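You operate a simulated robot arm through the tools that you are given. There is no shell and no other tool. Be economical: measure what you need, move in short steps, check, and stop when the job is done.

The job below is to be done with a simulated two-armed robot. You get a single attempt, and the scene is never put back.

JOB
Take the red pulley and put it on the lamp shade plate. Pick up the green filter with one hand, pass it to the other hand and put it on the bag shelf top. Open the dust drawer. The order is free. Set down upright: green filter.

The check looks at the end state, three seconds after you hand in, the way a careful person would. Anything else that was tipped, shoved, dropped, spilled or broken makes it a failure.

ROBOT AND FRAMES
Two 7-joint arms with two-finger parallel grippers on one trunk, on a base that drives. Base frame: it is fixed to the floor where the robot stands at the start and does not move with it; the origin is under the middle of the robot, x ahead of it, y to its left, z up. Readings come in m, rad, newtons and seconds.
The left shoulder is at the start at [0.07, 0.188, 1.165], the right one opposite. With the tool pointing down near the work surface each hand reaches from about 0.32 to 0.8 m from the robot's upright axis, wherever it stands, measured 20 degrees to its own side. Places, roughly: bag shelf top (53x22 cm) [2.16, -1.22, 0.7]; dust drawer [-0.2, 1.6, 0.7]. Payload 3.91 kg a hand.
The tool frame of a hand sits at the grasp point between the pads (the TCP): z along the fingers, y along the line on which they close. The tips reach 0.03 m beyond it. The gripper opens to 0.11 m. The fingers are 0.02 m wide and 0.01 m thick; the gripper's body (0.048 by 0.112 m) begins 0.055 m behind the TCP.
Orientation is that of the tool frame in the base frame, as a unit quaternion [w, x, y, z]. With the fingers straight down and closing along the base's y, the tool's x points along the base's -x, its y along +y and its z along -z.

CONTROLS
- The arms move only by the tool nudge_tool. It takes "left_motion", "right_motion" or both (then of equal length, played together; a hand with none holds still); each is a list of rows, each a list of 3 entries, a list of its own where there are three numbers: the shift along the base's x, y, z in m, then the turn, a rotation vector about the base's x, y, z in rad, then the finger opening in m, from 0 to 0.11. In form: [[[x, y, z], [ax, ay, az], hand], ...]. A call has 1 to 12 rows; each row is the pose to reach, as a shift and turn from the pose commanded when the call began. Rows are played at 5 a second. More than 0.05 m and 0.15 rad between two rows, or a gripper value outside its range, and nothing of the call is played. Where a pose cannot be reached the arm comes as near as it can. A force on the tool above 40 N (or 10 N above the force at the start of the call, whichever is more), or a blocked arm, ends the call early, and 0.2 s more pass. The fingers move at their own pace (about 0.072 m/s each) and stop on an object; they squeeze with about 36 N. The grip force told is the motor's: it shows also when the fingers shut on nothing. Time passes only in rows, and 0.2 s behind the last, so rows that repeat a pose let the fingers close. The reply holds the time, the measured pose of the TCP, the force on the tool along the base axes, the opening and the grip force, in the units named above and with some noise, with the torque about the TCP (base axes, N m) and any sound that the robot's microphone picked up.
- Cameras (640 x 400 px; columns grow to the right, rows downward): "scene" is now at [0.1317, 0.0041, 1.3802]; the picture's right is [0.03, -1.00, -0.00], its down [-0.70, -0.02, -0.71] and it looks along [0.71, 0.02, -0.70] (base axes); focal length 280 px, centre (320, 200). "left" rides on the left gripper at [0.072, -0.017, -0.103] in its tool frame; the picture's right is [0.23, 0.97, 0.00], its down [-0.76, 0.18, -0.62] and it looks along [-0.61, 0.14, 0.78] (tool axes); focal length 222 px, centre (320, 200). "right" rides on the right gripper at [0.072, 0.017, -0.103] in its tool frame; the picture's right is [-0.23, 0.97, 0.00], its down [-0.76, -0.18, -0.62] and it looks along [-0.61, -0.14, 0.78] (tool axes); focal length 222 px, centre (320, 200). There is no depth. A picture from a camera that has moved, and an enlarged one, comes with that camera's place and axes in the base frame and with its lens.
- capture(camera): a new picture of that camera. It takes no simulated time.
- slide_trunk(by): slides the trunk up (or, below 0, down) by that many m; the arms and the scene camera ride with it, the base frame stays. It gives what a move gives, with no picture.
- drive_base(legs): drives the robot by 1 to 6 legs, each [ahead, turn to the left] in m and rad, along the robot's own axes; the way and the turn of a leg run together, so that a leg with both is an arc; at most 1.5 m and 3.142 rad a leg. The arms and the cameras ride along, it lands a little off, and it stops where it bumps. It gives what a move gives.
- aim_head(pan, tilt): turns the head with the scene camera to pan (to the left, within 1.501 rad either way) and tilt (down, from -0.506 to 1.204), counted from straight ahead of the robot. It gives what a move gives.
- close_up(camera, box): a new picture of the part [left, top, right, bottom] of that camera's present view, enlarged. It takes no simulated time.
- sign_off(): hands the job in; it is judged then, once.

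Work in short steps. Places have to be worked out from the pictures, the camera data and where the tool is seen: move nearer, look again, correct. Check each grasp and each placing, and mend what went wrong. You have 165 turns and 118 pictures in all, those below and enlarged ones among them. Open the grippers and draw the arms clear of the work before you hand the job in, unless the task says otherwise; then end with one line.

The tools are called after "Call:" as name(argument=value, ...) on one line, values as JSON. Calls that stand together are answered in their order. nudge_tool: Moves the arms, as the interface text tells. Its arguments: {"type":"object","properties":{"left_motion":{"type":"array","items":{"type":"array"}},"right_motion":{"type":"array","items":{"type":"array"}}},"required":[]} The other tools are called the same way: slide_trunk (by) slides the trunk up or down; drive_base (legs) drives the base; aim_head (pan, tilt) turns the head that bears the scene camera; capture (camera) takes a picture; close_up (camera, box) takes an enlarged picture of a part of a camera's view; sign_off () hands the job in.

At the start:

```text
time_s: 0.0
left_eef_pos: [0.5754, 0.2217, 1.1146]
left_tcp_rot: [0.0, 0.0, 1.0, 0.0]
left_wrist_force: [-0.3, 0.1, 0.2]
left_wrist_torque: [0.0, -0.02, 0.0]
left_gripper_width: 0.1102
left_finger_force: 0.1
right_eef_pos: [0.5722, -0.2678, 1.1452]
right_tcp_rot: [0.0, 0.0, 1.0, 0.0]
right_wrist_force: [-0.1, 0.4, 0.6]
right_wrist_torque: [0.0, -0.01, 0.0]
right_gripper_width: 0.11
right_finger_force: 0.1
trunk travel left (down, up): [-0.675, 0.265]
robot x, y, heading: [0.0022, 0.0012, -0.003]
head pan, tilt: [0.031, 0.78]
```

scene: 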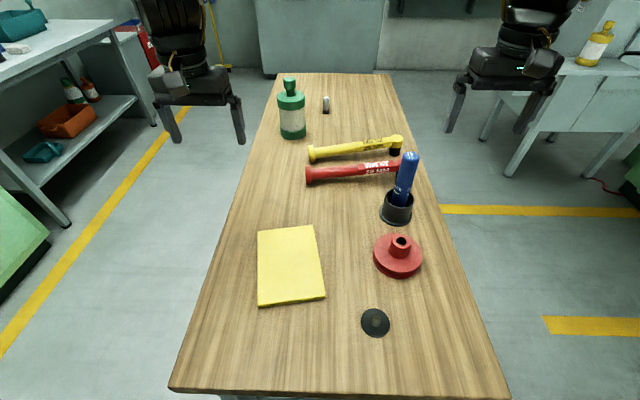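
right: 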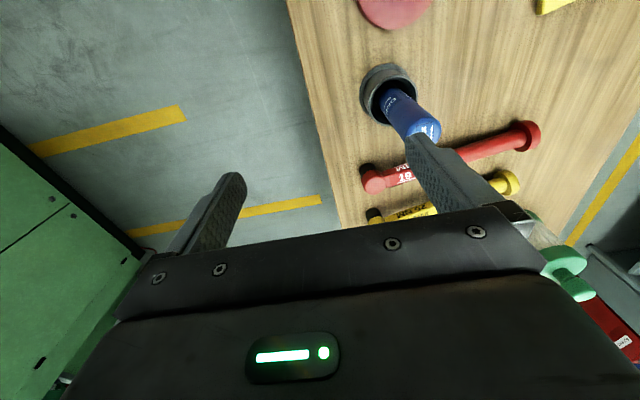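
left: 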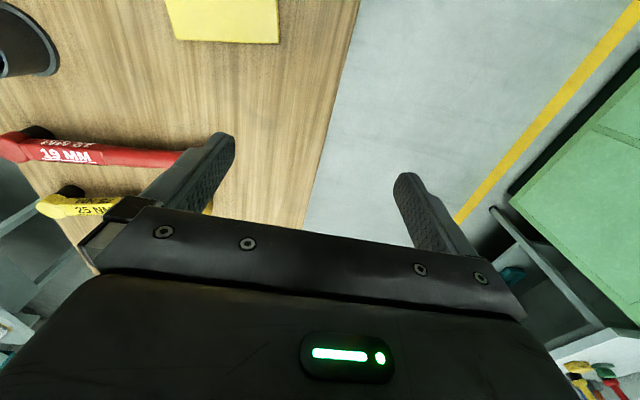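

I start by looking closer at the table things to identify the pulley, plate and filter.

Call:
close_up(camera="scene", box=[220, 60, 460, 210])

Call:
close_up(camera="scene", box=[220, 210, 460, 360])

Call:
aim_head(pan=-0.6, tilt=0.4)

Call:
capture(camera="scene")

Call:
aim_head(pan=1.45, tilt=0.5)

Call:
capture(camera="scene")

```text
2.67 times, centred on (340, 135) of scene
camera zoom: at [0.1317, 0.0041, 1.3802], right [0.03, -1.0, 0.0], down [-0.7, -0.02, -0.71], along [0.71, 0.02, -0.7], focal length 747 px, centre (267, 373)
```

zoom: 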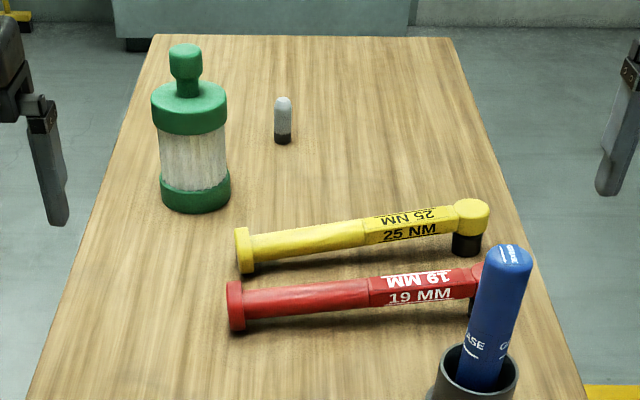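

```text
2.67 times, centred on (340, 285) of scene
camera zoom: at [0.1317, 0.0041, 1.3802], right [0.03, -1.0, 0.0], down [-0.7, -0.02, -0.71], along [0.71, 0.02, -0.7], focal length 747 px, centre (267, -27)
```

zoom: 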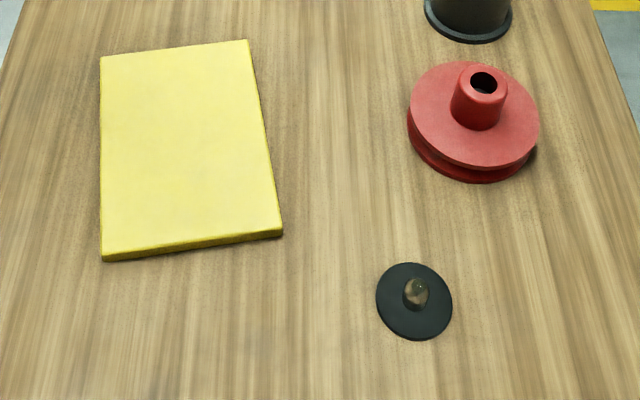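

```text
time_s: 1.0
left_eef_pos: [0.5748, 0.2225, 1.1129]
left_tcp_rot: [0.001, 0.0, 1.0, -0.001]
left_wrist_force: [0.8, -0.1, 0.4]
left_wrist_torque: [-0.02, -0.04, 0.0]
left_gripper_width: 0.1101
left_finger_force: 0.1
right_eef_pos: [0.5733, -0.2678, 1.1455]
right_tcp_rot: [0.0, 0.001, 1.0, 0.0]
right_wrist_force: [-0.4, 0.4, 0.3]
right_wrist_torque: [-0.02, 0.04, 0.01]
right_gripper_width: 0.1102
right_finger_force: 0.1
trunk travel left (down, up): [-0.675, 0.265]
robot x, y, heading: [0.0012, 0.0012, -0.0]
head pan, tilt: [-0.6, 0.4]
```

```text
112 pictures are left
camera scene: at [0.1267, -0.0506, 1.4137], right [-0.56, -0.83, 0.0], down [-0.32, 0.22, -0.92], along [0.76, -0.52, -0.39], focal length 280 px, centre (320, 200)
```

scene: 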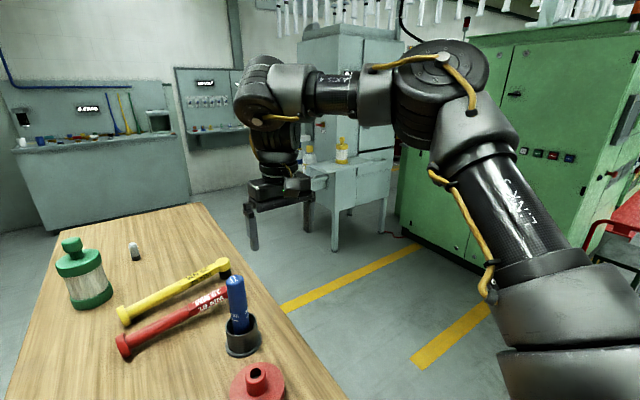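

```text
time_s: 3.0
left_eef_pos: [0.5755, 0.2222, 1.1144]
left_tcp_rot: [0.0, 0.0, 1.0, 0.0]
left_wrist_force: [0.7, -0.2, 0.4]
left_wrist_torque: [0.02, 0.02, -0.02]
left_gripper_width: 0.1102
left_finger_force: 0.1
right_eef_pos: [0.5722, -0.2675, 1.1456]
right_tcp_rot: [0.0, -0.001, 1.0, -0.001]
right_wrist_force: [-0.7, -0.7, 0.0]
right_wrist_torque: [0.02, -0.03, 0.01]
right_gripper_width: 0.1099
right_finger_force: 0.1
trunk travel left (down, up): [-0.675, 0.265]
robot x, y, heading: [-0.0018, -0.0038, 0.001]
head pan, tilt: [1.45, 0.499]
```

```text
111 pictures are left
camera scene: at [0.0612, 0.0919, 1.4046], right [0.99, -0.12, 0.0], down [-0.06, -0.48, -0.88], along [0.11, 0.87, -0.48], focal length 280 px, centre (320, 200)
```

scene: 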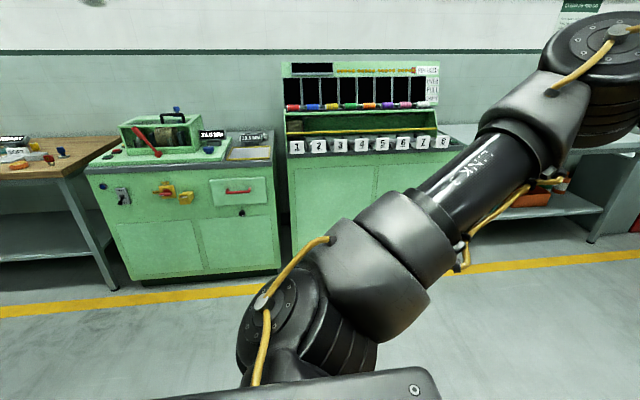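

The drawer with the red handle is on the green cabinet to the left. I look around for anything like a lamp shade plate.

Call:
aim_head(pan=-1.45, tilt=0.4)

Call:
capture(camera="scene")

Call:
aim_head(pan=0.7, tilt=0.3)

Call:
capture(camera="scene")

Call:
aim_head(pan=0.0, tilt=1.0)

Call:
capture(camera="scene")

Call:
close_up(camera="scene", box=[340, 200, 440, 262])

```text
time_s: 5.5
left_eef_pos: [0.5744, 0.2226, 1.1127]
left_tcp_rot: [0.001, 0.0, 1.0, -0.001]
left_wrist_force: [-0.6, 0.5, -0.6]
left_wrist_torque: [-0.01, 0.03, 0.0]
left_gripper_width: 0.1102
left_finger_force: 0.2
right_eef_pos: [0.5725, -0.2672, 1.1454]
right_tcp_rot: [-0.001, 0.0, 1.0, -0.001]
right_wrist_force: [0.5, -0.1, -0.6]
right_wrist_torque: [-0.02, -0.03, 0.0]
right_gripper_width: 0.1099
right_finger_force: 0.1
trunk travel left (down, up): [-0.675, 0.265]
robot x, y, heading: [0.0012, -0.003, -0.003]
head pan, tilt: [-1.45, 0.4]
```

```text
110 pictures are left
camera scene: at [0.0614, -0.0904, 1.4138], right [-0.99, -0.12, 0.0], down [-0.05, 0.39, -0.92], along [0.11, -0.91, -0.39], focal length 280 px, centre (320, 200)
```

scene: 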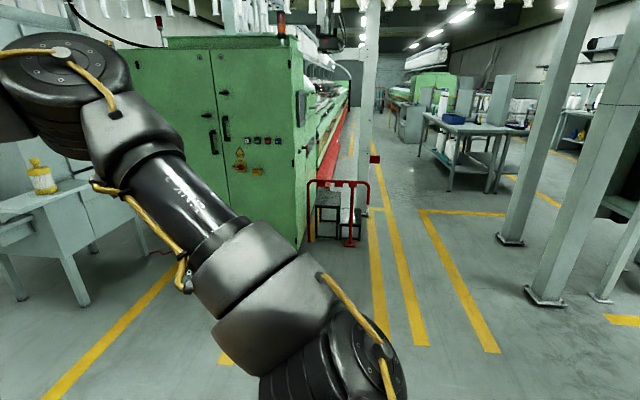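

```text
time_s: 7.5
left_eef_pos: [0.5753, 0.2224, 1.1132]
left_tcp_rot: [-0.001, 0.001, 1.0, -0.001]
left_wrist_force: [0.0, -0.7, 0.3]
left_wrist_torque: [-0.03, 0.01, -0.01]
left_gripper_width: 0.11
left_finger_force: 0.1
right_eef_pos: [0.5732, -0.2674, 1.1463]
right_tcp_rot: [0.0, 0.0, 1.0, 0.0]
right_wrist_force: [0.6, -0.6, 0.1]
right_wrist_torque: [0.02, -0.02, 0.01]
right_gripper_width: 0.1098
right_finger_force: 0.1
trunk travel left (down, up): [-0.675, 0.265]
robot x, y, heading: [-0.0027, -0.0007, -0.004]
head pan, tilt: [0.7, 0.3]
```

```text
109 pictures are left
camera scene: at [0.1216, 0.0617, 1.423], right [0.64, -0.77, 0.0], down [-0.23, -0.19, -0.96], along [0.73, 0.61, -0.3], focal length 280 px, centre (320, 200)
```

scene: 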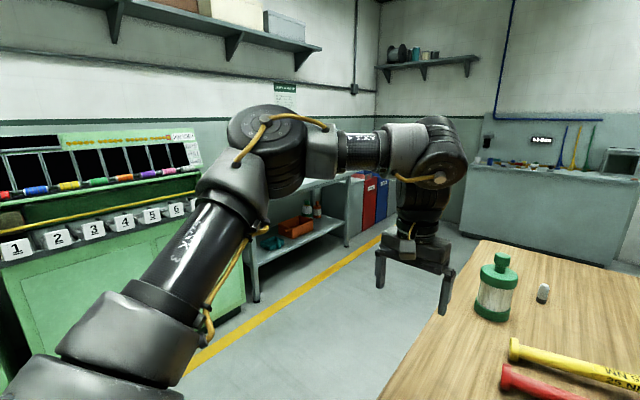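

```text
time_s: 8.6
left_eef_pos: [0.5756, 0.2217, 1.114]
left_tcp_rot: [0.0, 0.0, 1.0, -0.001]
left_wrist_force: [0.3, 0.3, -0.2]
left_wrist_torque: [0.02, 0.01, 0.03]
left_gripper_width: 0.1103
left_finger_force: 0.0
right_eef_pos: [0.5728, -0.2691, 1.1457]
right_tcp_rot: [0.0, 0.0, 1.0, 0.0]
right_wrist_force: [0.1, -0.4, 0.5]
right_wrist_torque: [0.02, -0.02, -0.02]
right_gripper_width: 0.1099
right_finger_force: 0.1
trunk travel left (down, up): [-0.675, 0.265]
robot x, y, heading: [0.0009, -0.0005, -0.001]
head pan, tilt: [0.0, 1.0]
```

```text
108 pictures are left
camera scene: at [0.1199, 0.0017, 1.3636], right [0.0, -1.0, 0.0], down [-0.84, 0.0, -0.54], along [0.54, 0.0, -0.84], focal length 280 px, centre (320, 200)
```

scene: 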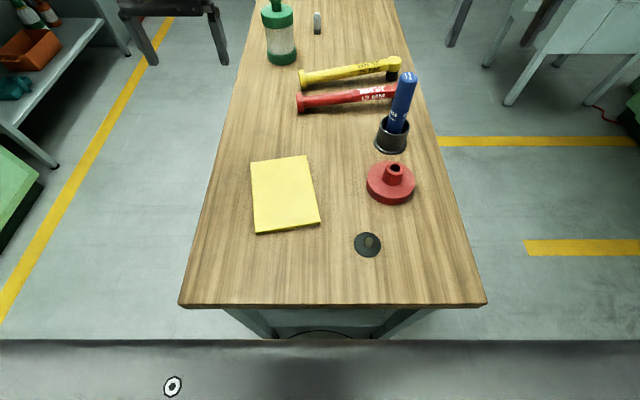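

```text
6.40 times, centred on (390, 231) of scene
camera zoom: at [0.1199, 0.0017, 1.3636], right [0.0, -1.0, 0.0], down [-0.84, 0.0, -0.54], along [0.54, 0.0, -0.84], focal length 1793 px, centre (-128, 2)
```

zoom: 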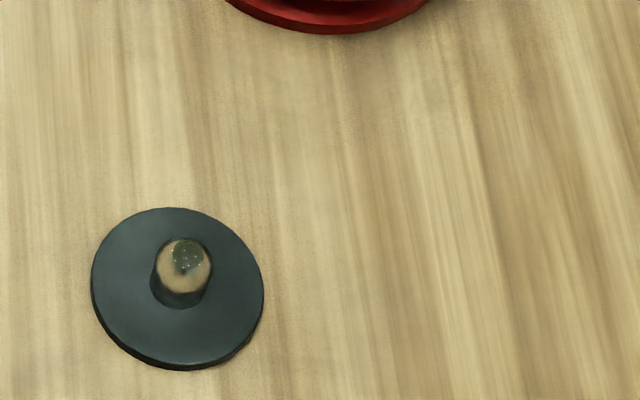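

I zoom tightly on the three candidates for the plate on the table.

Call:
close_up(camera="scene", box=[347, 227, 387, 252])

Call:
close_up(camera="scene", box=[235, 145, 335, 240])

Call:
close_up(camera="scene", box=[355, 155, 427, 210])

```text
16.00 times, centred on (367, 240) of scene
camera zoom: at [0.1199, 0.0017, 1.3636], right [0.0, -1.0, 0.0], down [-0.84, 0.0, -0.54], along [0.54, 0.0, -0.84], focal length 4484 px, centre (-432, -432)
```

zoom: 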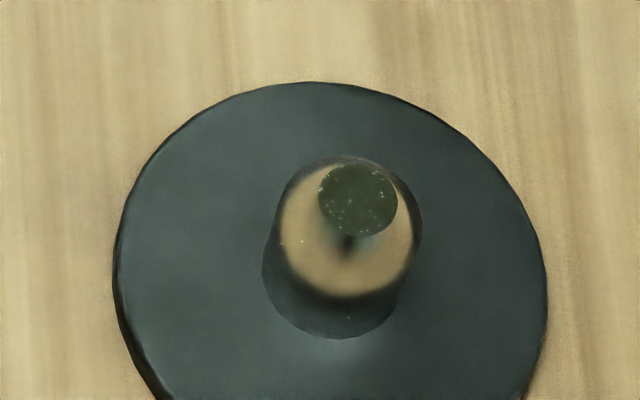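

```text
4.21 times, centred on (285, 192) of scene
camera zoom: at [0.1199, 0.0017, 1.3636], right [0.0, -1.0, 0.0], down [-0.84, 0.0, -0.54], along [0.54, 0.0, -0.84], focal length 1180 px, centre (467, 232)
```

zoom: 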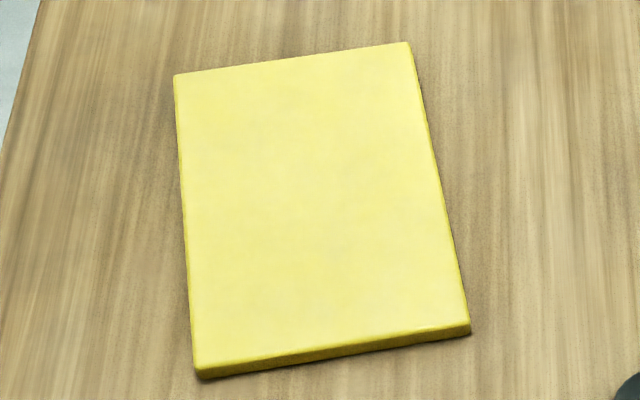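

```text
7.27 times, centred on (391, 182) of scene
camera zoom: at [0.1199, 0.0017, 1.3636], right [0.0, -1.0, 0.0], down [-0.84, 0.0, -0.54], along [0.54, 0.0, -0.84], focal length 2038 px, centre (-196, 327)
```

zoom: 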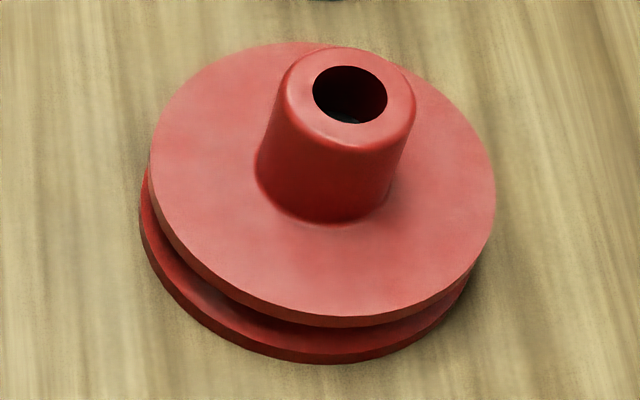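

No label anywhere; the 12×17 cm yellow slab is the only thing on the table that is a plate able to carry the pulley, the black disc being a 5 cm gadget with a knob. I judge the pulley hub at about (0.48, -0.15), top near z 0.92, and bring the right hand above it.

Call:
nudge_tool(right_motion=[[[-0.02, 0.025, -0.03], [0, 0, 0], 0.11], [[-0.04, 0.05, -0.06], [0, 0, 0], 0.11], [[-0.06, 0.075, -0.09], [0, 0, 0], 0.1], [[-0.08, 0.1, -0.11], [0, 0, 0], 0.09], [[-0.0925, 0.118, -0.125], [0, 0, 0], 0.08], [[-0.0925, 0.118, -0.125], [0, 0, 0], 0.08]])

Call:
capture(camera="right")

Call:
capture(camera="scene")

```text
time_s: 10.0
left_eef_pos: [0.5755, 0.2229, 1.114]
left_tcp_rot: [0.0, -0.001, 1.0, 0.001]
left_wrist_force: [0.5, -0.7, -1.0]
left_wrist_torque: [-0.03, -0.06, 0.01]
left_gripper_width: 0.1099
left_finger_force: 0.1
right_eef_pos: [0.4934, -0.1666, 1.0354]
right_tcp_rot: [0.0, 0.0, 1.0, 0.0]
right_wrist_force: [0.3, -0.7, 0.3]
right_wrist_torque: [-0.02, 0.02, -0.03]
right_gripper_width: 0.08
right_finger_force: 0.0
right hand out of reach, approached as far as the arm can: row 5, 6
trunk travel left (down, up): [-0.675, 0.265]
robot x, y, heading: [0.0003, -0.0034, 0.001]
head pan, tilt: [0.0, 1.0]
```

```text
103 pictures are left
camera right: at [0.4211, -0.1504, 1.1378], right [0.23, 0.97, 0.0], down [0.76, -0.18, 0.62], along [0.61, -0.14, -0.78], focal length 222 px, centre (320, 200)
```

right: 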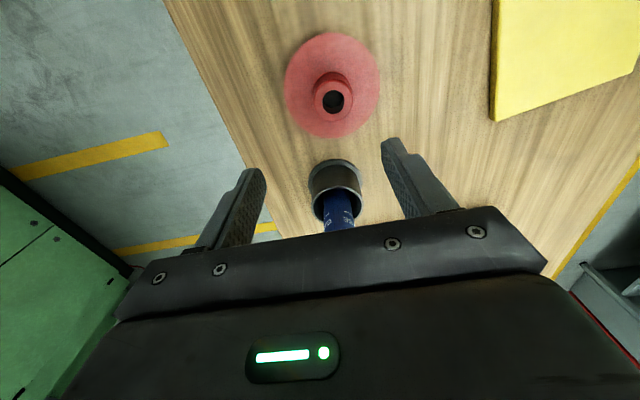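

```text
102 pictures are left
camera scene: at [0.1199, 0.0016, 1.3635], right [0.0, -1.0, 0.0], down [-0.84, 0.0, -0.54], along [0.54, 0.0, -0.84], focal length 280 px, centre (320, 200)
```

scene: 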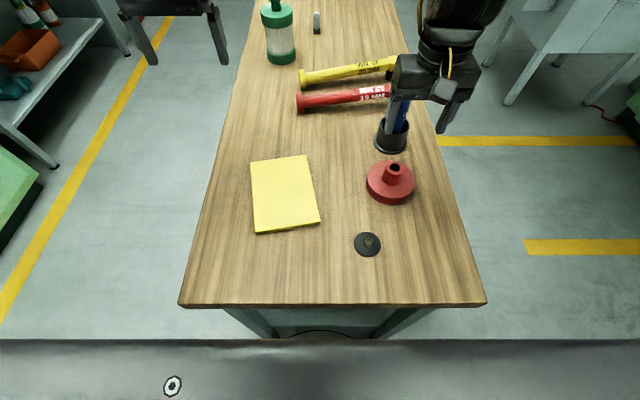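

The right arm stopped a little short inward (too close to the body), so I back the base by 0.1 m to get comfortable reach for both pulley and plate.

Call:
drive_base(legs=[[-0.1, 0]])

Call:
capture(camera="right")

Call:
capture(camera="scene")

```text
time_s: 11.2
left_eef_pos: [0.4755, 0.2219, 1.114]
left_tcp_rot: [0.001, 0.0, 1.0, 0.0]
left_wrist_force: [0.2, 0.6, 0.5]
left_wrist_torque: [-0.02, -0.06, 0.0]
left_gripper_width: 0.1097
left_finger_force: 0.0
right_eef_pos: [0.3943, -0.1674, 1.0357]
right_tcp_rot: [0.0, 0.0, 1.0, 0.0]
right_wrist_force: [-0.1, -0.3, -0.1]
right_wrist_torque: [-0.03, 0.01, 0.01]
right_gripper_width: 0.08
right_finger_force: 0.0
trunk travel left (down, up): [-0.675, 0.265]
robot x, y, heading: [-0.1002, 0.0018, -0.0]
head pan, tilt: [0.0, 1.0]
```

```text
101 pictures are left
camera right: at [0.3211, -0.1505, 1.1383], right [0.23, 0.97, 0.0], down [0.76, -0.18, 0.62], along [0.61, -0.14, -0.78], focal length 222 px, centre (320, 200)
```

right: 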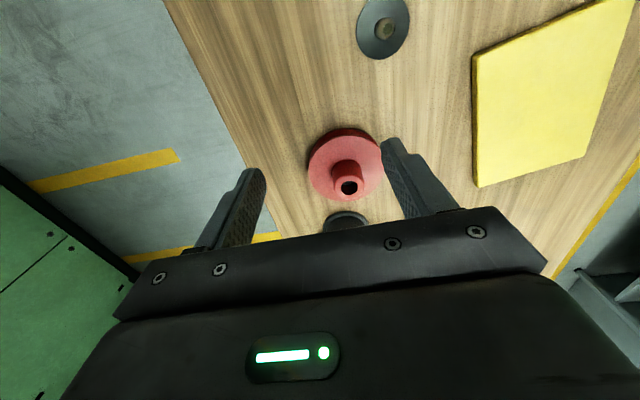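

```text
100 pictures are left
camera scene: at [0.0196, 0.0017, 1.3636], right [0.0, -1.0, 0.0], down [-0.84, 0.0, -0.54], along [0.54, 0.0, -0.84], focal length 280 px, centre (320, 200)
```

scene: 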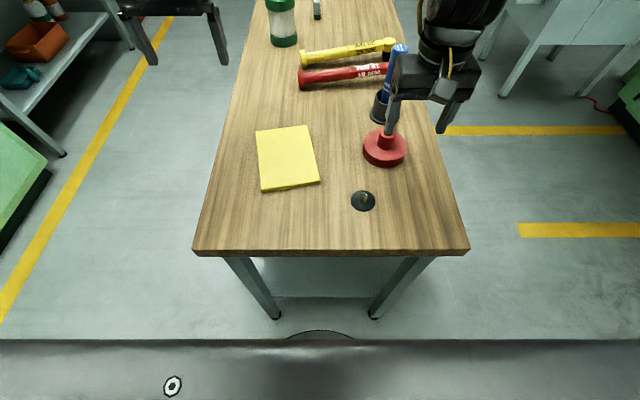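

Both views put the hub at (0.480, -0.151) with its top near 0.92. I move over it.

Call:
nudge_tool(right_motion=[[[0.043, 0.008, 0], [0, 0, 0], 0.08], [[0.086, 0.016, 0], [0, 0, 0], 0.08], [[0.086, 0.016, 0], [0, 0, 0], 0.08]])

Call:
close_up(camera="scene", box=[340, 20, 500, 180])

Call:
capture(camera="right")

```text
time_s: 12.0
left_eef_pos: [0.4751, 0.2211, 1.1148]
left_tcp_rot: [0.001, 0.0, 1.0, 0.0]
left_wrist_force: [-0.2, 0.3, 0.1]
left_wrist_torque: [0.0, -0.02, -0.02]
left_gripper_width: 0.1099
left_finger_force: 0.0
right_eef_pos: [0.48, -0.1535, 1.0349]
right_tcp_rot: [0.0, -0.001, 1.0, 0.001]
right_wrist_force: [-0.5, 0.5, -0.1]
right_wrist_torque: [0.04, 0.0, 0.01]
right_gripper_width: 0.0801
right_finger_force: 0.0
trunk travel left (down, up): [-0.675, 0.265]
robot x, y, heading: [-0.0992, 0.0031, 0.004]
head pan, tilt: [0.0, 1.0]
```

```text
2.50 times, centred on (420, 100) of scene
camera zoom: at [0.0192, 0.0005, 1.3637], right [0.0, -1.0, 0.0], down [-0.84, 0.0, -0.54], along [0.54, 0.0, -0.84], focal length 701 px, centre (70, 450)
```

zoom: 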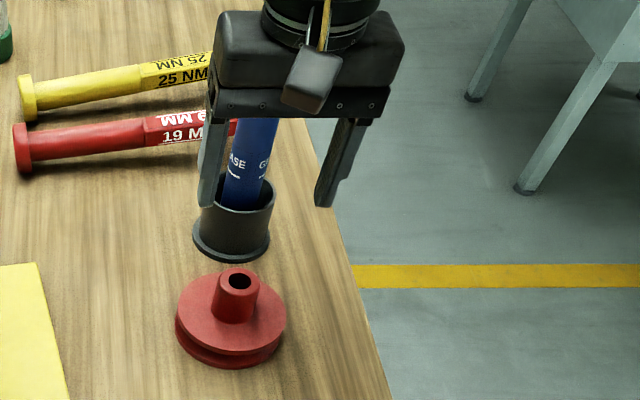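

```text
98 pictures are left
camera right: at [0.4064, -0.1356, 1.1375], right [0.23, 0.97, 0.0], down [0.76, -0.18, 0.62], along [0.61, -0.14, -0.78], focal length 222 px, centre (320, 200)
```

right: 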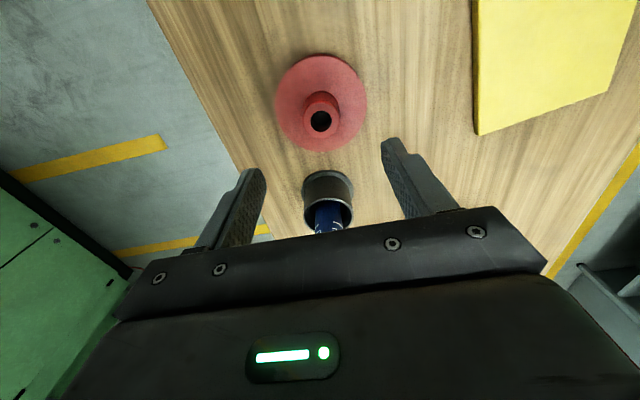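

The hub sits directly under the TCP. I descend in steps to about z = 0.92.

Call:
nudge_tool(right_motion=[[[0, 0.001, -0.035], [0, 0, 0], 0.08], [[0, 0.001, -0.07], [0, 0, 0], 0.08], [[0, 0.001, -0.095], [0, 0, 0], 0.08], [[0, 0.001, -0.115], [0, 0, 0], 0.08], [[0, 0.001, -0.115], [0, 0, 0], 0.08]])

Call:
close_up(camera="scene", box=[340, 60, 460, 180])

Call:
capture(camera="right")

```text
time_s: 13.2
left_eef_pos: [0.4761, 0.2223, 1.1141]
left_tcp_rot: [0.001, 0.0, 1.0, 0.002]
left_wrist_force: [-0.8, -0.6, -0.1]
left_wrist_torque: [-0.01, 0.02, -0.01]
left_gripper_width: 0.1102
left_finger_force: 0.2
right_eef_pos: [0.4802, -0.1507, 0.9188]
right_tcp_rot: [0.0, 0.0, 1.0, 0.0]
right_wrist_force: [0.2, 0.8, 0.1]
right_wrist_torque: [0.01, 0.0, -0.01]
right_gripper_width: 0.08
right_finger_force: 0.0
trunk travel left (down, up): [-0.675, 0.265]
robot x, y, heading: [-0.1001, 0.0017, 0.004]
head pan, tilt: [0.0, 1.0]
```

```text
3.33 times, centred on (400, 120) of scene
camera zoom: at [0.0202, 0.0018, 1.3636], right [0.0, -1.0, 0.0], down [-0.84, 0.0, -0.54], along [0.54, 0.0, -0.84], focal length 934 px, centre (53, 467)
```

zoom: 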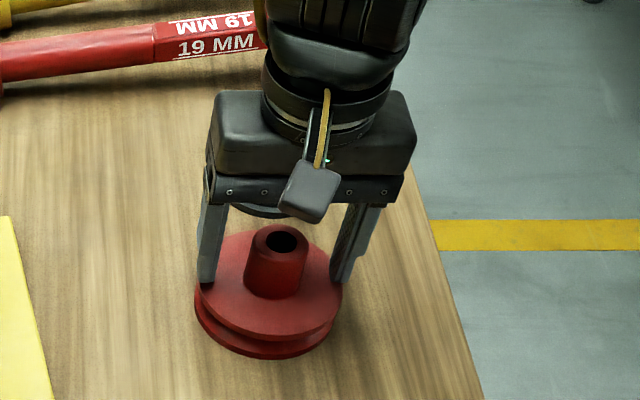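

```text
96 pictures are left
camera right: at [0.4073, -0.1339, 1.0225], right [0.23, 0.97, 0.0], down [0.76, -0.18, 0.62], along [0.61, -0.14, -0.78], focal length 222 px, centre (320, 200)
```

right: 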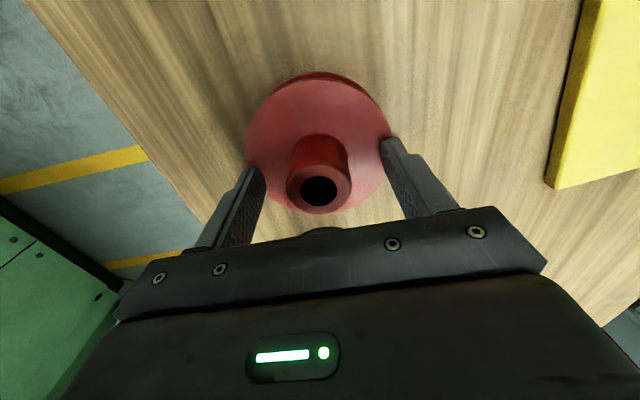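

The hub is centred between the fingers. I close.

Call:
nudge_tool(right_motion=[[[0, 0.001, 0], [0, 0, 0], 0.03], [[0, 0.001, 0], [0, 0, 0], 0.02], [[0, 0.001, 0], [0, 0, 0], 0.0], [[0, 0.001, 0], [0, 0, 0], 0.0]])

Call:
nudge_tool(right_motion=[[[0, 0, 0.015], [0, 0, 0], 0.0], [[0, 0, 0.04], [0, 0, 0], 0.0], [[0, 0, 0.07], [0, 0, 0], 0.0], [[0, 0, 0.07], [0, 0, 0], 0.0]])

Call:
capture(camera="right")

Call:
capture(camera="scene")

```text
time_s: 14.2
left_eef_pos: [0.4771, 0.2224, 1.1137]
left_tcp_rot: [0.001, 0.0, 1.0, 0.0]
left_wrist_force: [0.6, -0.6, 0.4]
left_wrist_torque: [0.0, -0.04, 0.03]
left_gripper_width: 0.1101
left_finger_force: 0.0
right_eef_pos: [0.4802, -0.1494, 0.9191]
right_tcp_rot: [0.0, -0.001, 1.0, 0.0]
right_wrist_force: [-0.5, -0.4, -0.5]
right_wrist_torque: [-0.25, 0.01, 0.0]
right_gripper_width: 0.0359
right_finger_force: 35.9
trunk travel left (down, up): [-0.675, 0.265]
robot x, y, heading: [-0.101, -0.0019, -0.0]
head pan, tilt: [0.0, 1.0]
```

```text
time_s: 15.2
left_eef_pos: [0.4769, 0.222, 1.1124]
left_tcp_rot: [0.0, 0.0, 1.0, 0.001]
left_wrist_force: [0.7, -0.1, 0.1]
left_wrist_torque: [0.01, 0.0, 0.02]
left_gripper_width: 0.1097
left_finger_force: 0.1
right_eef_pos: [0.4808, -0.1491, 0.9889]
right_tcp_rot: [-0.001, 0.0, 1.0, 0.0]
right_wrist_force: [0.3, -0.2, -3.4]
right_wrist_torque: [-0.03, 0.01, -0.04]
right_gripper_width: 0.036
right_finger_force: 35.6
trunk travel left (down, up): [-0.675, 0.265]
robot x, y, heading: [-0.1002, 0.0011, -0.005]
head pan, tilt: [0.0, 1.0]
```

```text
95 pictures are left
camera right: at [0.4083, -0.1326, 1.0928], right [0.23, 0.97, 0.0], down [0.76, -0.18, 0.62], along [0.61, -0.14, -0.78], focal length 222 px, centre (320, 200)
```

right: 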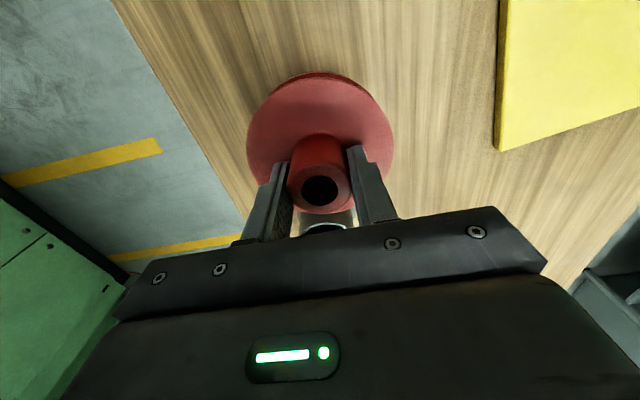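

```text
94 pictures are left
camera scene: at [0.0217, 0.0012, 1.3634], right [0.0, -1.0, 0.0], down [-0.84, 0.0, -0.54], along [0.54, 0.0, -0.84], focal length 280 px, centre (320, 200)
```

scene: 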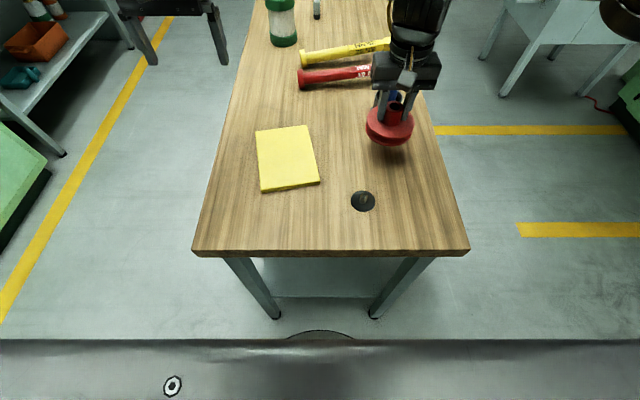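

Pulley held (3.4 N). I swing the left hand outward for clearance while moving the right hand over the yellow plate centre, at about (0.456, 0.080).

Call:
nudge_tool(left_motion=[[[0, 0.045, 0], [0, 0, 0], 0.11], [[0, 0.09, 0], [0, 0, 0], 0.11], [[0, 0.13, 0], [0, 0, 0], 0.11], [[0, 0.15, 0], [0, 0, 0], 0.11], [[0, 0.15, 0], [0, 0, 0], 0.11], [[0, 0.15, 0], [0, 0, 0], 0.11], [[0, 0.15, 0], [0, 0, 0], 0.11]], right_motion=[[[0, 0, 0], [0, 0, 0], 0], [[0, 0.04, 0], [0, 0, 0], 0], [[-0.005, 0.08, 0], [0, 0, 0], 0], [[-0.01, 0.12, 0], [0, 0, 0], 0], [[-0.015, 0.16, 0], [0, 0, 0], 0], [[-0.02, 0.2, 0], [0, 0, 0], 0], [[-0.025, 0.229, 0], [0, 0, 0], 0]])

Call:
capture(camera="scene")

Call:
capture(camera="right")

```text
time_s: 16.8
left_eef_pos: [0.4765, 0.3748, 1.1133]
left_tcp_rot: [-0.001, 0.0, 1.0, -0.001]
left_wrist_force: [-0.6, -0.5, 0.7]
left_wrist_torque: [0.02, 0.01, 0.02]
left_gripper_width: 0.1099
left_finger_force: 0.1
right_eef_pos: [0.4546, 0.0814, 0.9898]
right_tcp_rot: [0.0, 0.0, 1.0, 0.0]
right_wrist_force: [-0.6, -0.5, -4.7]
right_wrist_torque: [-0.01, -0.04, 0.01]
right_gripper_width: 0.036
right_finger_force: 35.8
trunk travel left (down, up): [-0.675, 0.265]
robot x, y, heading: [-0.1002, -0.0009, 0.001]
head pan, tilt: [0.0, 1.0]
```

```text
93 pictures are left
camera scene: at [0.0206, 0.0038, 1.3635], right [0.0, -1.0, 0.0], down [-0.84, 0.0, -0.54], along [0.54, 0.0, -0.84], focal length 280 px, centre (320, 200)
```

scene: 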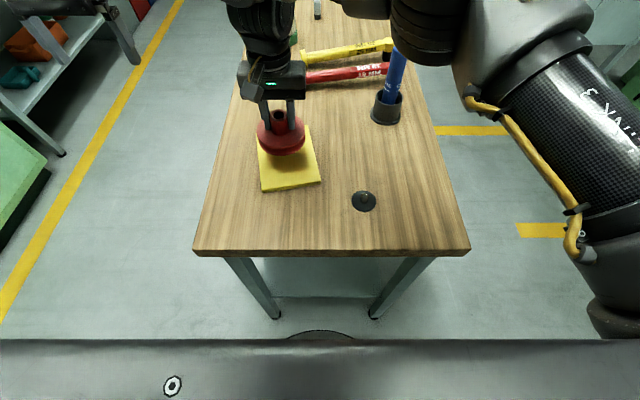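

```text
92 pictures are left
camera right: at [0.3816, 0.0989, 1.0925], right [0.23, 0.97, 0.0], down [0.76, -0.18, 0.62], along [0.61, -0.14, -0.78], focal length 222 px, centre (320, 200)
```

right: 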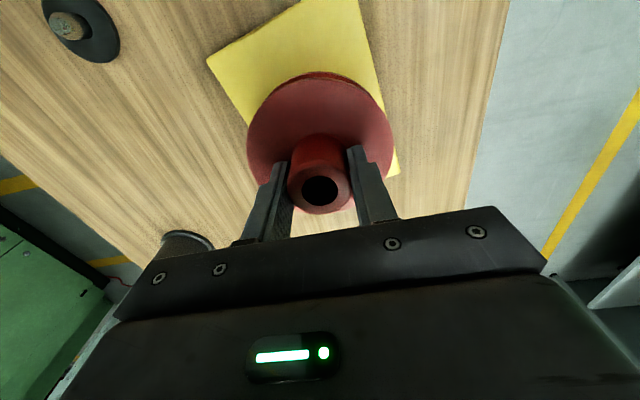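

Before lowering I check the clearance between the right forearm and the blue tube.

Call:
close_up(camera="scene", box=[230, 0, 470, 150])

```text
2.67 times, centred on (350, 75) of scene
camera zoom: at [0.0206, 0.0038, 1.3635], right [0.0, -1.0, 0.0], down [-0.84, 0.0, -0.54], along [0.54, 0.0, -0.84], focal length 747 px, centre (240, 533)
```

zoom: 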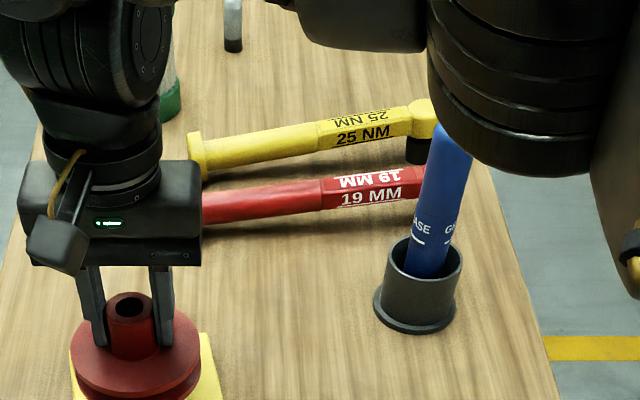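

The elbow hangs close over the tube's top, so I raise the trunk 0.15 m to gain elbow clearance before lowering the hand.

Call:
slide_trunk(by=0.15)

Call:
nudge_tool(right_motion=[[[0, 0, -0.04], [0, 0, 0], 0], [[0, 0, -0.08], [0, 0, 0], 0], [[0, 0, -0.12], [0, 0, 0], 0], [[0, 0, -0.14], [0, 0, 0], 0], [[0, 0, -0.14], [0, 0, 0], 0]])

Call:
capture(camera="scene")

```text
time_s: 18.5
left_eef_pos: [0.4777, 0.3727, 1.2626]
left_tcp_rot: [0.0, 0.0, 1.0, 0.0]
left_wrist_force: [0.1, 0.1, 0.1]
left_wrist_torque: [0.0, 0.01, -0.03]
left_gripper_width: 0.11
left_finger_force: 0.1
right_eef_pos: [0.4556, 0.0807, 1.1402]
right_tcp_rot: [-0.001, 0.001, 1.0, 0.001]
right_wrist_force: [0.2, -0.5, -4.2]
right_wrist_torque: [0.02, -0.01, -0.01]
right_gripper_width: 0.036
right_finger_force: 35.9
trunk travel left (down, up): [-0.825, 0.115]
robot x, y, heading: [-0.1015, -0.0012, 0.006]
head pan, tilt: [0.0, 1.0]
```

```text
time_s: 19.7
left_eef_pos: [0.4758, 0.3727, 1.2654]
left_tcp_rot: [0.0, 0.0, 1.0, 0.0]
left_wrist_force: [0.0, 0.5, 0.0]
left_wrist_torque: [-0.01, 0.01, 0.02]
left_gripper_width: 0.1099
left_finger_force: 0.0
right_eef_pos: [0.4542, 0.0806, 0.9994]
right_tcp_rot: [0.0, 0.001, 1.0, -0.001]
right_wrist_force: [-0.4, 0.1, -3.3]
right_wrist_torque: [0.04, -0.01, 0.01]
right_gripper_width: 0.0359
right_finger_force: 36.4
trunk travel left (down, up): [-0.825, 0.115]
robot x, y, heading: [-0.1024, 0.0033, -0.001]
head pan, tilt: [0.0, 1.0]
```

```text
90 pictures are left
camera scene: at [0.0209, 0.002, 1.5135], right [0.0, -1.0, 0.0], down [-0.84, 0.0, -0.54], along [0.54, 0.0, -0.84], focal length 280 px, centre (320, 200)
```

scene: 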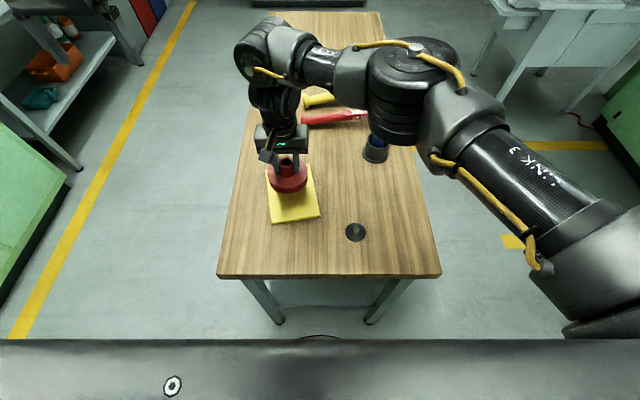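

The elbow is now well above the tube. I lower the pulley onto the plate; contact is expected at about z = 0.931.

Call:
nudge_tool(right_motion=[[[0.002, 0, -0.03], [0, 0, 0], 0], [[0.002, 0, -0.055], [0, 0, 0], 0], [[0.002, 0, -0.062], [0, 0, 0], 0], [[0.002, 0, -0.066], [0, 0, 0], 0], [[0.002, 0, -0.066], [0, 0, 0], 0]])

Call:
close_up(camera="scene", box=[220, 110, 360, 240])

```text
time_s: 20.9
left_eef_pos: [0.476, 0.3732, 1.2643]
left_tcp_rot: [0.0, -0.001, 1.0, 0.001]
left_wrist_force: [0.2, -0.4, 0.0]
left_wrist_torque: [0.03, -0.01, -0.03]
left_gripper_width: 0.1099
left_finger_force: 0.0
right_eef_pos: [0.4563, 0.0802, 0.9336]
right_tcp_rot: [0.0, 0.0, 1.0, -0.001]
right_wrist_force: [-0.3, -0.1, -2.6]
right_wrist_torque: [0.01, 0.03, -0.02]
right_gripper_width: 0.0357
right_finger_force: 35.6
trunk travel left (down, up): [-0.825, 0.115]
robot x, y, heading: [-0.0998, -0.0019, -0.001]
head pan, tilt: [0.0, 1.0]
```

```text
3.08 times, centred on (290, 175) of scene
camera zoom: at [0.021, 0.002, 1.5135], right [0.0, -1.0, 0.0], down [-0.84, 0.0, -0.54], along [0.54, 0.0, -0.84], focal length 862 px, centre (412, 277)
```

zoom: 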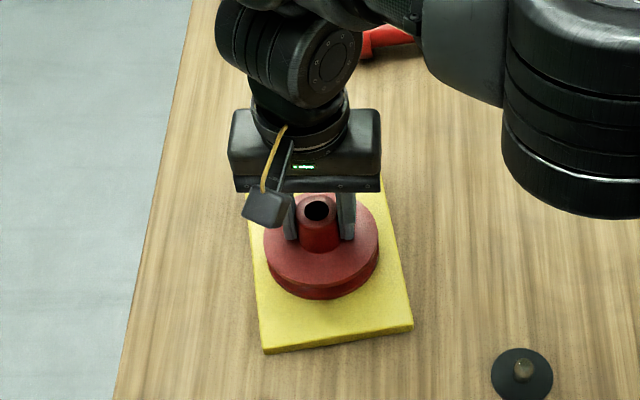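

Still 1 mm or two above; the pulley is a bit far forward on the plate, so I shift 1 cm back and lower to contact.

Call:
nudge_tool(right_motion=[[[-0.01, 0, 0.002], [0, 0, 0], 0], [[-0.01, 0, 0], [0, 0, 0], 0], [[-0.01, 0, -0.002], [0, 0, 0], 0], [[-0.01, 0, -0.004], [0, 0, 0], 0], [[-0.01, 0, -0.004], [0, 0, 0], 0]])

```text
time_s: 22.1
left_eef_pos: [0.4733, 0.3725, 1.266]
left_tcp_rot: [0.0, 0.0, 1.0, 0.0]
left_wrist_force: [0.8, 0.6, 1.0]
left_wrist_torque: [-0.01, 0.0, 0.0]
left_gripper_width: 0.1101
left_finger_force: 0.0
right_eef_pos: [0.4469, 0.0806, 0.9326]
right_tcp_rot: [0.003, 0.0, 1.0, 0.0]
right_wrist_force: [7.3, -1.9, 34.0]
right_wrist_torque: [-0.24, 0.22, 0.01]
right_gripper_width: 0.036
right_finger_force: 35.7
trunk travel left (down, up): [-0.825, 0.115]
robot x, y, heading: [-0.0968, 0.0011, 0.002]
head pan, tilt: [0.0, 1.0]
```

Firm contact (34 N). I ease up 2 mm, open, then rise.

Call:
nudge_tool(right_motion=[[[0, 0, 0.0025], [0, 0, 0], 0], [[0, 0, 0.0025], [0, 0, 0], 0.05], [[0, 0, 0.0025], [0, 0, 0], 0.07], [[0, 0, 0.0025], [0, 0, 0], 0.07]])

Call:
nudge_tool(right_motion=[[[0, 0, 0.04], [0, 0, 0], 0.07], [[0, 0, 0.08], [0, 0, 0], 0.07], [[0, 0, 0.12], [0, 0, 0], 0.07], [[0, 0, 0.16], [0, 0, 0], 0.07], [[0, 0, 0.2], [0, 0, 0], 0.07], [[0, -0.04, 0.2], [0, 0, 0], 0.07], [[0, -0.08, 0.2], [0, 0, 0], 0.07], [[0, -0.12, 0.2], [0, 0, 0], 0.07], [[0.02, -0.16, 0.2], [0, 0, 0], 0.07], [[0.04, -0.2, 0.2], [0, 0, 0], 0.07], [[0.06, -0.24, 0.2], [0, 0, 0], 0.07], [[0.06, -0.28, 0.2], [0, 0, 0], 0.07]])

Call:
capture(camera="scene")

Call:
close_up(camera="scene", box=[220, 110, 360, 240])

```text
time_s: 23.1
left_eef_pos: [0.4762, 0.3729, 1.2645]
left_tcp_rot: [0.001, 0.0, 1.0, 0.0]
left_wrist_force: [0.0, -0.1, 0.2]
left_wrist_torque: [-0.03, 0.02, 0.02]
left_gripper_width: 0.11
left_finger_force: 0.1
right_eef_pos: [0.4465, 0.0791, 0.9314]
right_tcp_rot: [-0.001, 0.0, 1.0, 0.0]
right_wrist_force: [0.6, 0.0, 0.3]
right_wrist_torque: [0.0, 0.03, -0.01]
right_gripper_width: 0.0699
right_finger_force: 0.1
trunk travel left (down, up): [-0.825, 0.115]
robot x, y, heading: [-0.1009, 0.0001, -0.003]
head pan, tilt: [0.0, 1.0]
```

```text
time_s: 25.7
left_eef_pos: [0.4756, 0.3703, 1.2629]
left_tcp_rot: [0.0, 0.0, 1.0, 0.001]
left_wrist_force: [0.3, 0.0, 0.3]
left_wrist_torque: [0.01, 0.0, 0.0]
left_gripper_width: 0.11
left_finger_force: 0.1
right_eef_pos: [0.5057, -0.2033, 1.1316]
right_tcp_rot: [0.0, -0.001, 1.0, 0.001]
right_wrist_force: [-0.2, -0.4, 0.1]
right_wrist_torque: [0.05, -0.01, 0.01]
right_gripper_width: 0.0701
right_finger_force: 0.2
trunk travel left (down, up): [-0.825, 0.115]
robot x, y, heading: [-0.099, -0.0019, -0.001]
head pan, tilt: [0.0, 1.0]
```

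```text
88 pictures are left
camera scene: at [0.0203, -0.0012, 1.5136], right [0.0, -1.0, 0.0], down [-0.84, 0.0, -0.54], along [0.54, 0.0, -0.84], focal length 280 px, centre (320, 200)
```

scene: 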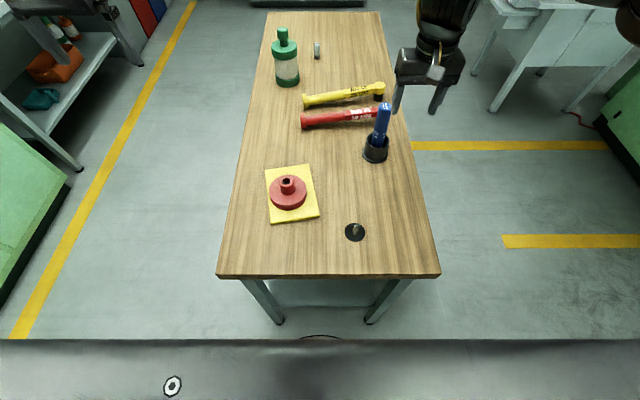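

```text
3.08 times, centred on (290, 175) of scene
camera zoom: at [0.0203, -0.0012, 1.5136], right [0.0, -1.0, 0.0], down [-0.84, 0.0, -0.54], along [0.54, 0.0, -0.84], focal length 862 px, centre (412, 277)
```

zoom: 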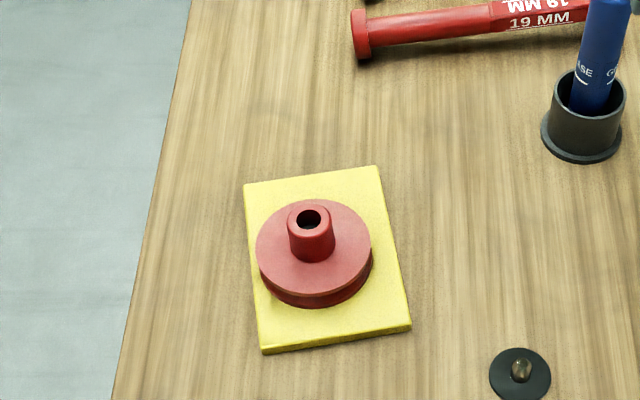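

The pulley sits well on the plate. Now I inspect the bag shelf and surroundings ahead-right, and the filter closely.

Call:
close_up(camera="scene", box=[250, 10, 400, 104])

Call:
aim_head(pan=-0.5, tilt=0.45)

Call:
capture(camera="scene")

```text
4.26 times, centred on (325, 57) of scene
camera zoom: at [0.0203, -0.0012, 1.5136], right [0.0, -1.0, 0.0], down [-0.84, 0.0, -0.54], along [0.54, 0.0, -0.84], focal length 1192 px, centre (299, 808)
```

zoom: 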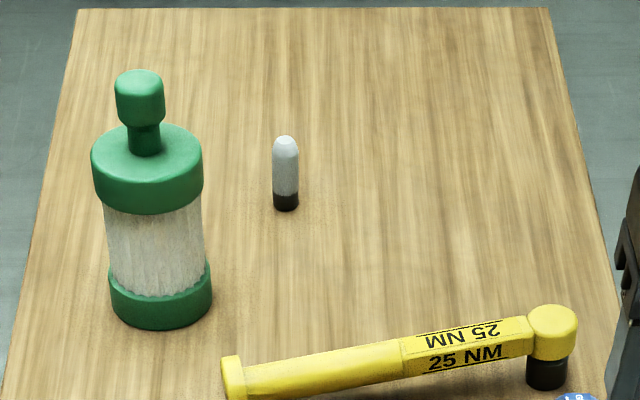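

```text
time_s: 26.7
left_eef_pos: [0.4759, 0.3726, 1.2631]
left_tcp_rot: [0.0, 0.001, 1.0, 0.0]
left_wrist_force: [-0.5, 0.8, 1.0]
left_wrist_torque: [-0.03, 0.03, 0.0]
left_gripper_width: 0.1099
left_finger_force: 0.2
right_eef_pos: [0.5072, -0.1983, 1.1312]
right_tcp_rot: [0.0, 0.001, 1.0, 0.0]
right_wrist_force: [-0.2, 0.7, -0.2]
right_wrist_torque: [0.0, 0.0, 0.02]
right_gripper_width: 0.07
right_finger_force: 0.0
trunk travel left (down, up): [-0.825, 0.115]
robot x, y, heading: [-0.0998, 0.0006, 0.002]
head pan, tilt: [-0.499, 0.45]
```

```text
85 pictures are left
camera scene: at [0.0318, -0.0414, 1.559], right [-0.48, -0.88, 0.0], down [-0.38, 0.21, -0.9], along [0.79, -0.43, -0.44], focal length 280 px, centre (320, 200)
```

scene: 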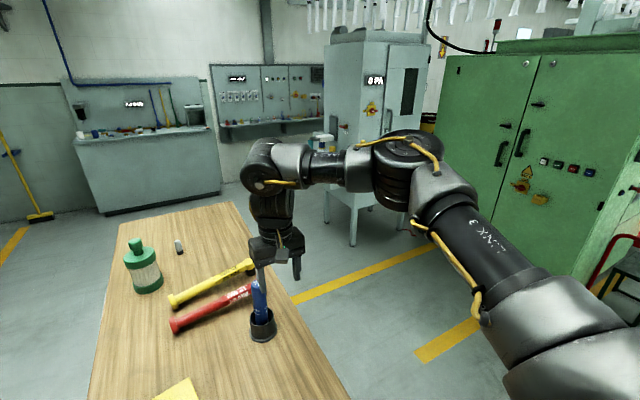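

The filter stands at about (0.985, 0.123), ~0.185 tall, knob centre near z 1.025. I'll go around to the table's right side; first raising the right hand, then driving.

Call:
nudge_tool(right_motion=[[[0, -0.02, 0.04], [0, 0, 0], 0.08], [[0, -0.04, 0.08], [0, 0, 0], 0.08], [[0, -0.06, 0.12], [0, 0, 0], 0.08]])

Call:
drive_base(legs=[[-0.05, 0], [0, -1.57], [0.85, 0]])

Call:
drive_base(legs=[[0, 1.57]])

Call:
aim_head(pan=0.0, tilt=0.5)

Call:
capture(camera="scene")

```text
time_s: 27.5
left_eef_pos: [0.4748, 0.3745, 1.2644]
left_tcp_rot: [0.001, 0.001, 1.0, 0.0]
left_wrist_force: [-0.3, 1.1, -0.8]
left_wrist_torque: [0.0, 0.01, 0.0]
left_gripper_width: 0.1098
left_finger_force: 0.0
right_eef_pos: [0.5063, -0.2613, 1.2525]
right_tcp_rot: [-0.001, 0.0, 1.0, 0.0]
right_wrist_force: [-0.3, -0.1, 0.1]
right_wrist_torque: [0.02, -0.01, -0.01]
right_gripper_width: 0.0801
right_finger_force: 0.0
trunk travel left (down, up): [-0.825, 0.115]
robot x, y, heading: [-0.0976, 0.0002, 0.003]
head pan, tilt: [-0.499, 0.45]
```

```text
time_s: 36.3
left_eef_pos: [0.2146, -1.4188, 1.2641]
left_tcp_rot: [0.0, 0.709, 0.705, 0.001]
left_wrist_force: [0.5, -0.5, 0.2]
left_wrist_torque: [0.0, 0.01, 0.01]
left_gripper_width: 0.11
left_finger_force: 0.1
right_eef_pos: [-0.4199, -1.4482, 1.2522]
right_tcp_rot: [0.001, 0.71, 0.704, 0.0]
right_wrist_force: [-0.2, 0.4, -0.4]
right_wrist_torque: [0.0, 0.0, 0.01]
right_gripper_width: 0.0802
right_finger_force: 0.1
trunk travel left (down, up): [-0.825, 0.115]
robot x, y, heading: [-0.1589, -0.8443, -1.578]
head pan, tilt: [-0.499, 0.45]
```

```text
time_s: 40.6
left_eef_pos: [0.4192, -0.472, 1.2662]
left_tcp_rot: [0.0, 0.001, 1.0, 0.0]
left_wrist_force: [0.7, -0.8, 0.3]
left_wrist_torque: [0.02, -0.03, -0.01]
left_gripper_width: 0.11
left_finger_force: 0.0
right_eef_pos: [0.4506, -1.1043, 1.2507]
right_tcp_rot: [0.0, 0.0, 1.0, 0.001]
right_wrist_force: [-0.2, 0.8, 0.6]
right_wrist_torque: [0.01, 0.04, 0.02]
right_gripper_width: 0.0798
right_finger_force: 0.1
trunk travel left (down, up): [-0.825, 0.115]
robot x, y, heading: [-0.1537, -0.8441, -0.005]
head pan, tilt: [-0.499, 0.45]
```

```text
time_s: 41.5
left_eef_pos: [0.4203, -0.472, 1.2641]
left_tcp_rot: [0.0, 0.001, 1.0, -0.001]
left_wrist_force: [0.0, -0.3, 0.4]
left_wrist_torque: [0.0, 0.0, 0.04]
left_gripper_width: 0.1103
left_finger_force: 0.1
right_eef_pos: [0.4517, -1.1042, 1.2516]
right_tcp_rot: [0.0, 0.0, 1.0, 0.0]
right_wrist_force: [0.7, -0.7, 0.2]
right_wrist_torque: [0.0, -0.03, 0.0]
right_gripper_width: 0.0804
right_finger_force: 0.1
trunk travel left (down, up): [-0.825, 0.115]
robot x, y, heading: [-0.1574, -0.8439, -0.004]
head pan, tilt: [0.0, 0.499]
```

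```text
84 pictures are left
camera scene: at [-0.0147, -0.842, 1.5546], right [0.0, -1.0, 0.0], down [-0.48, 0.0, -0.88], along [0.88, 0.0, -0.48], focal length 280 px, centre (320, 200)
```

scene: 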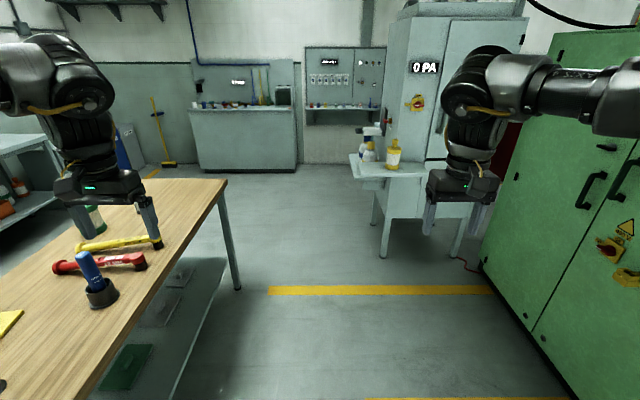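

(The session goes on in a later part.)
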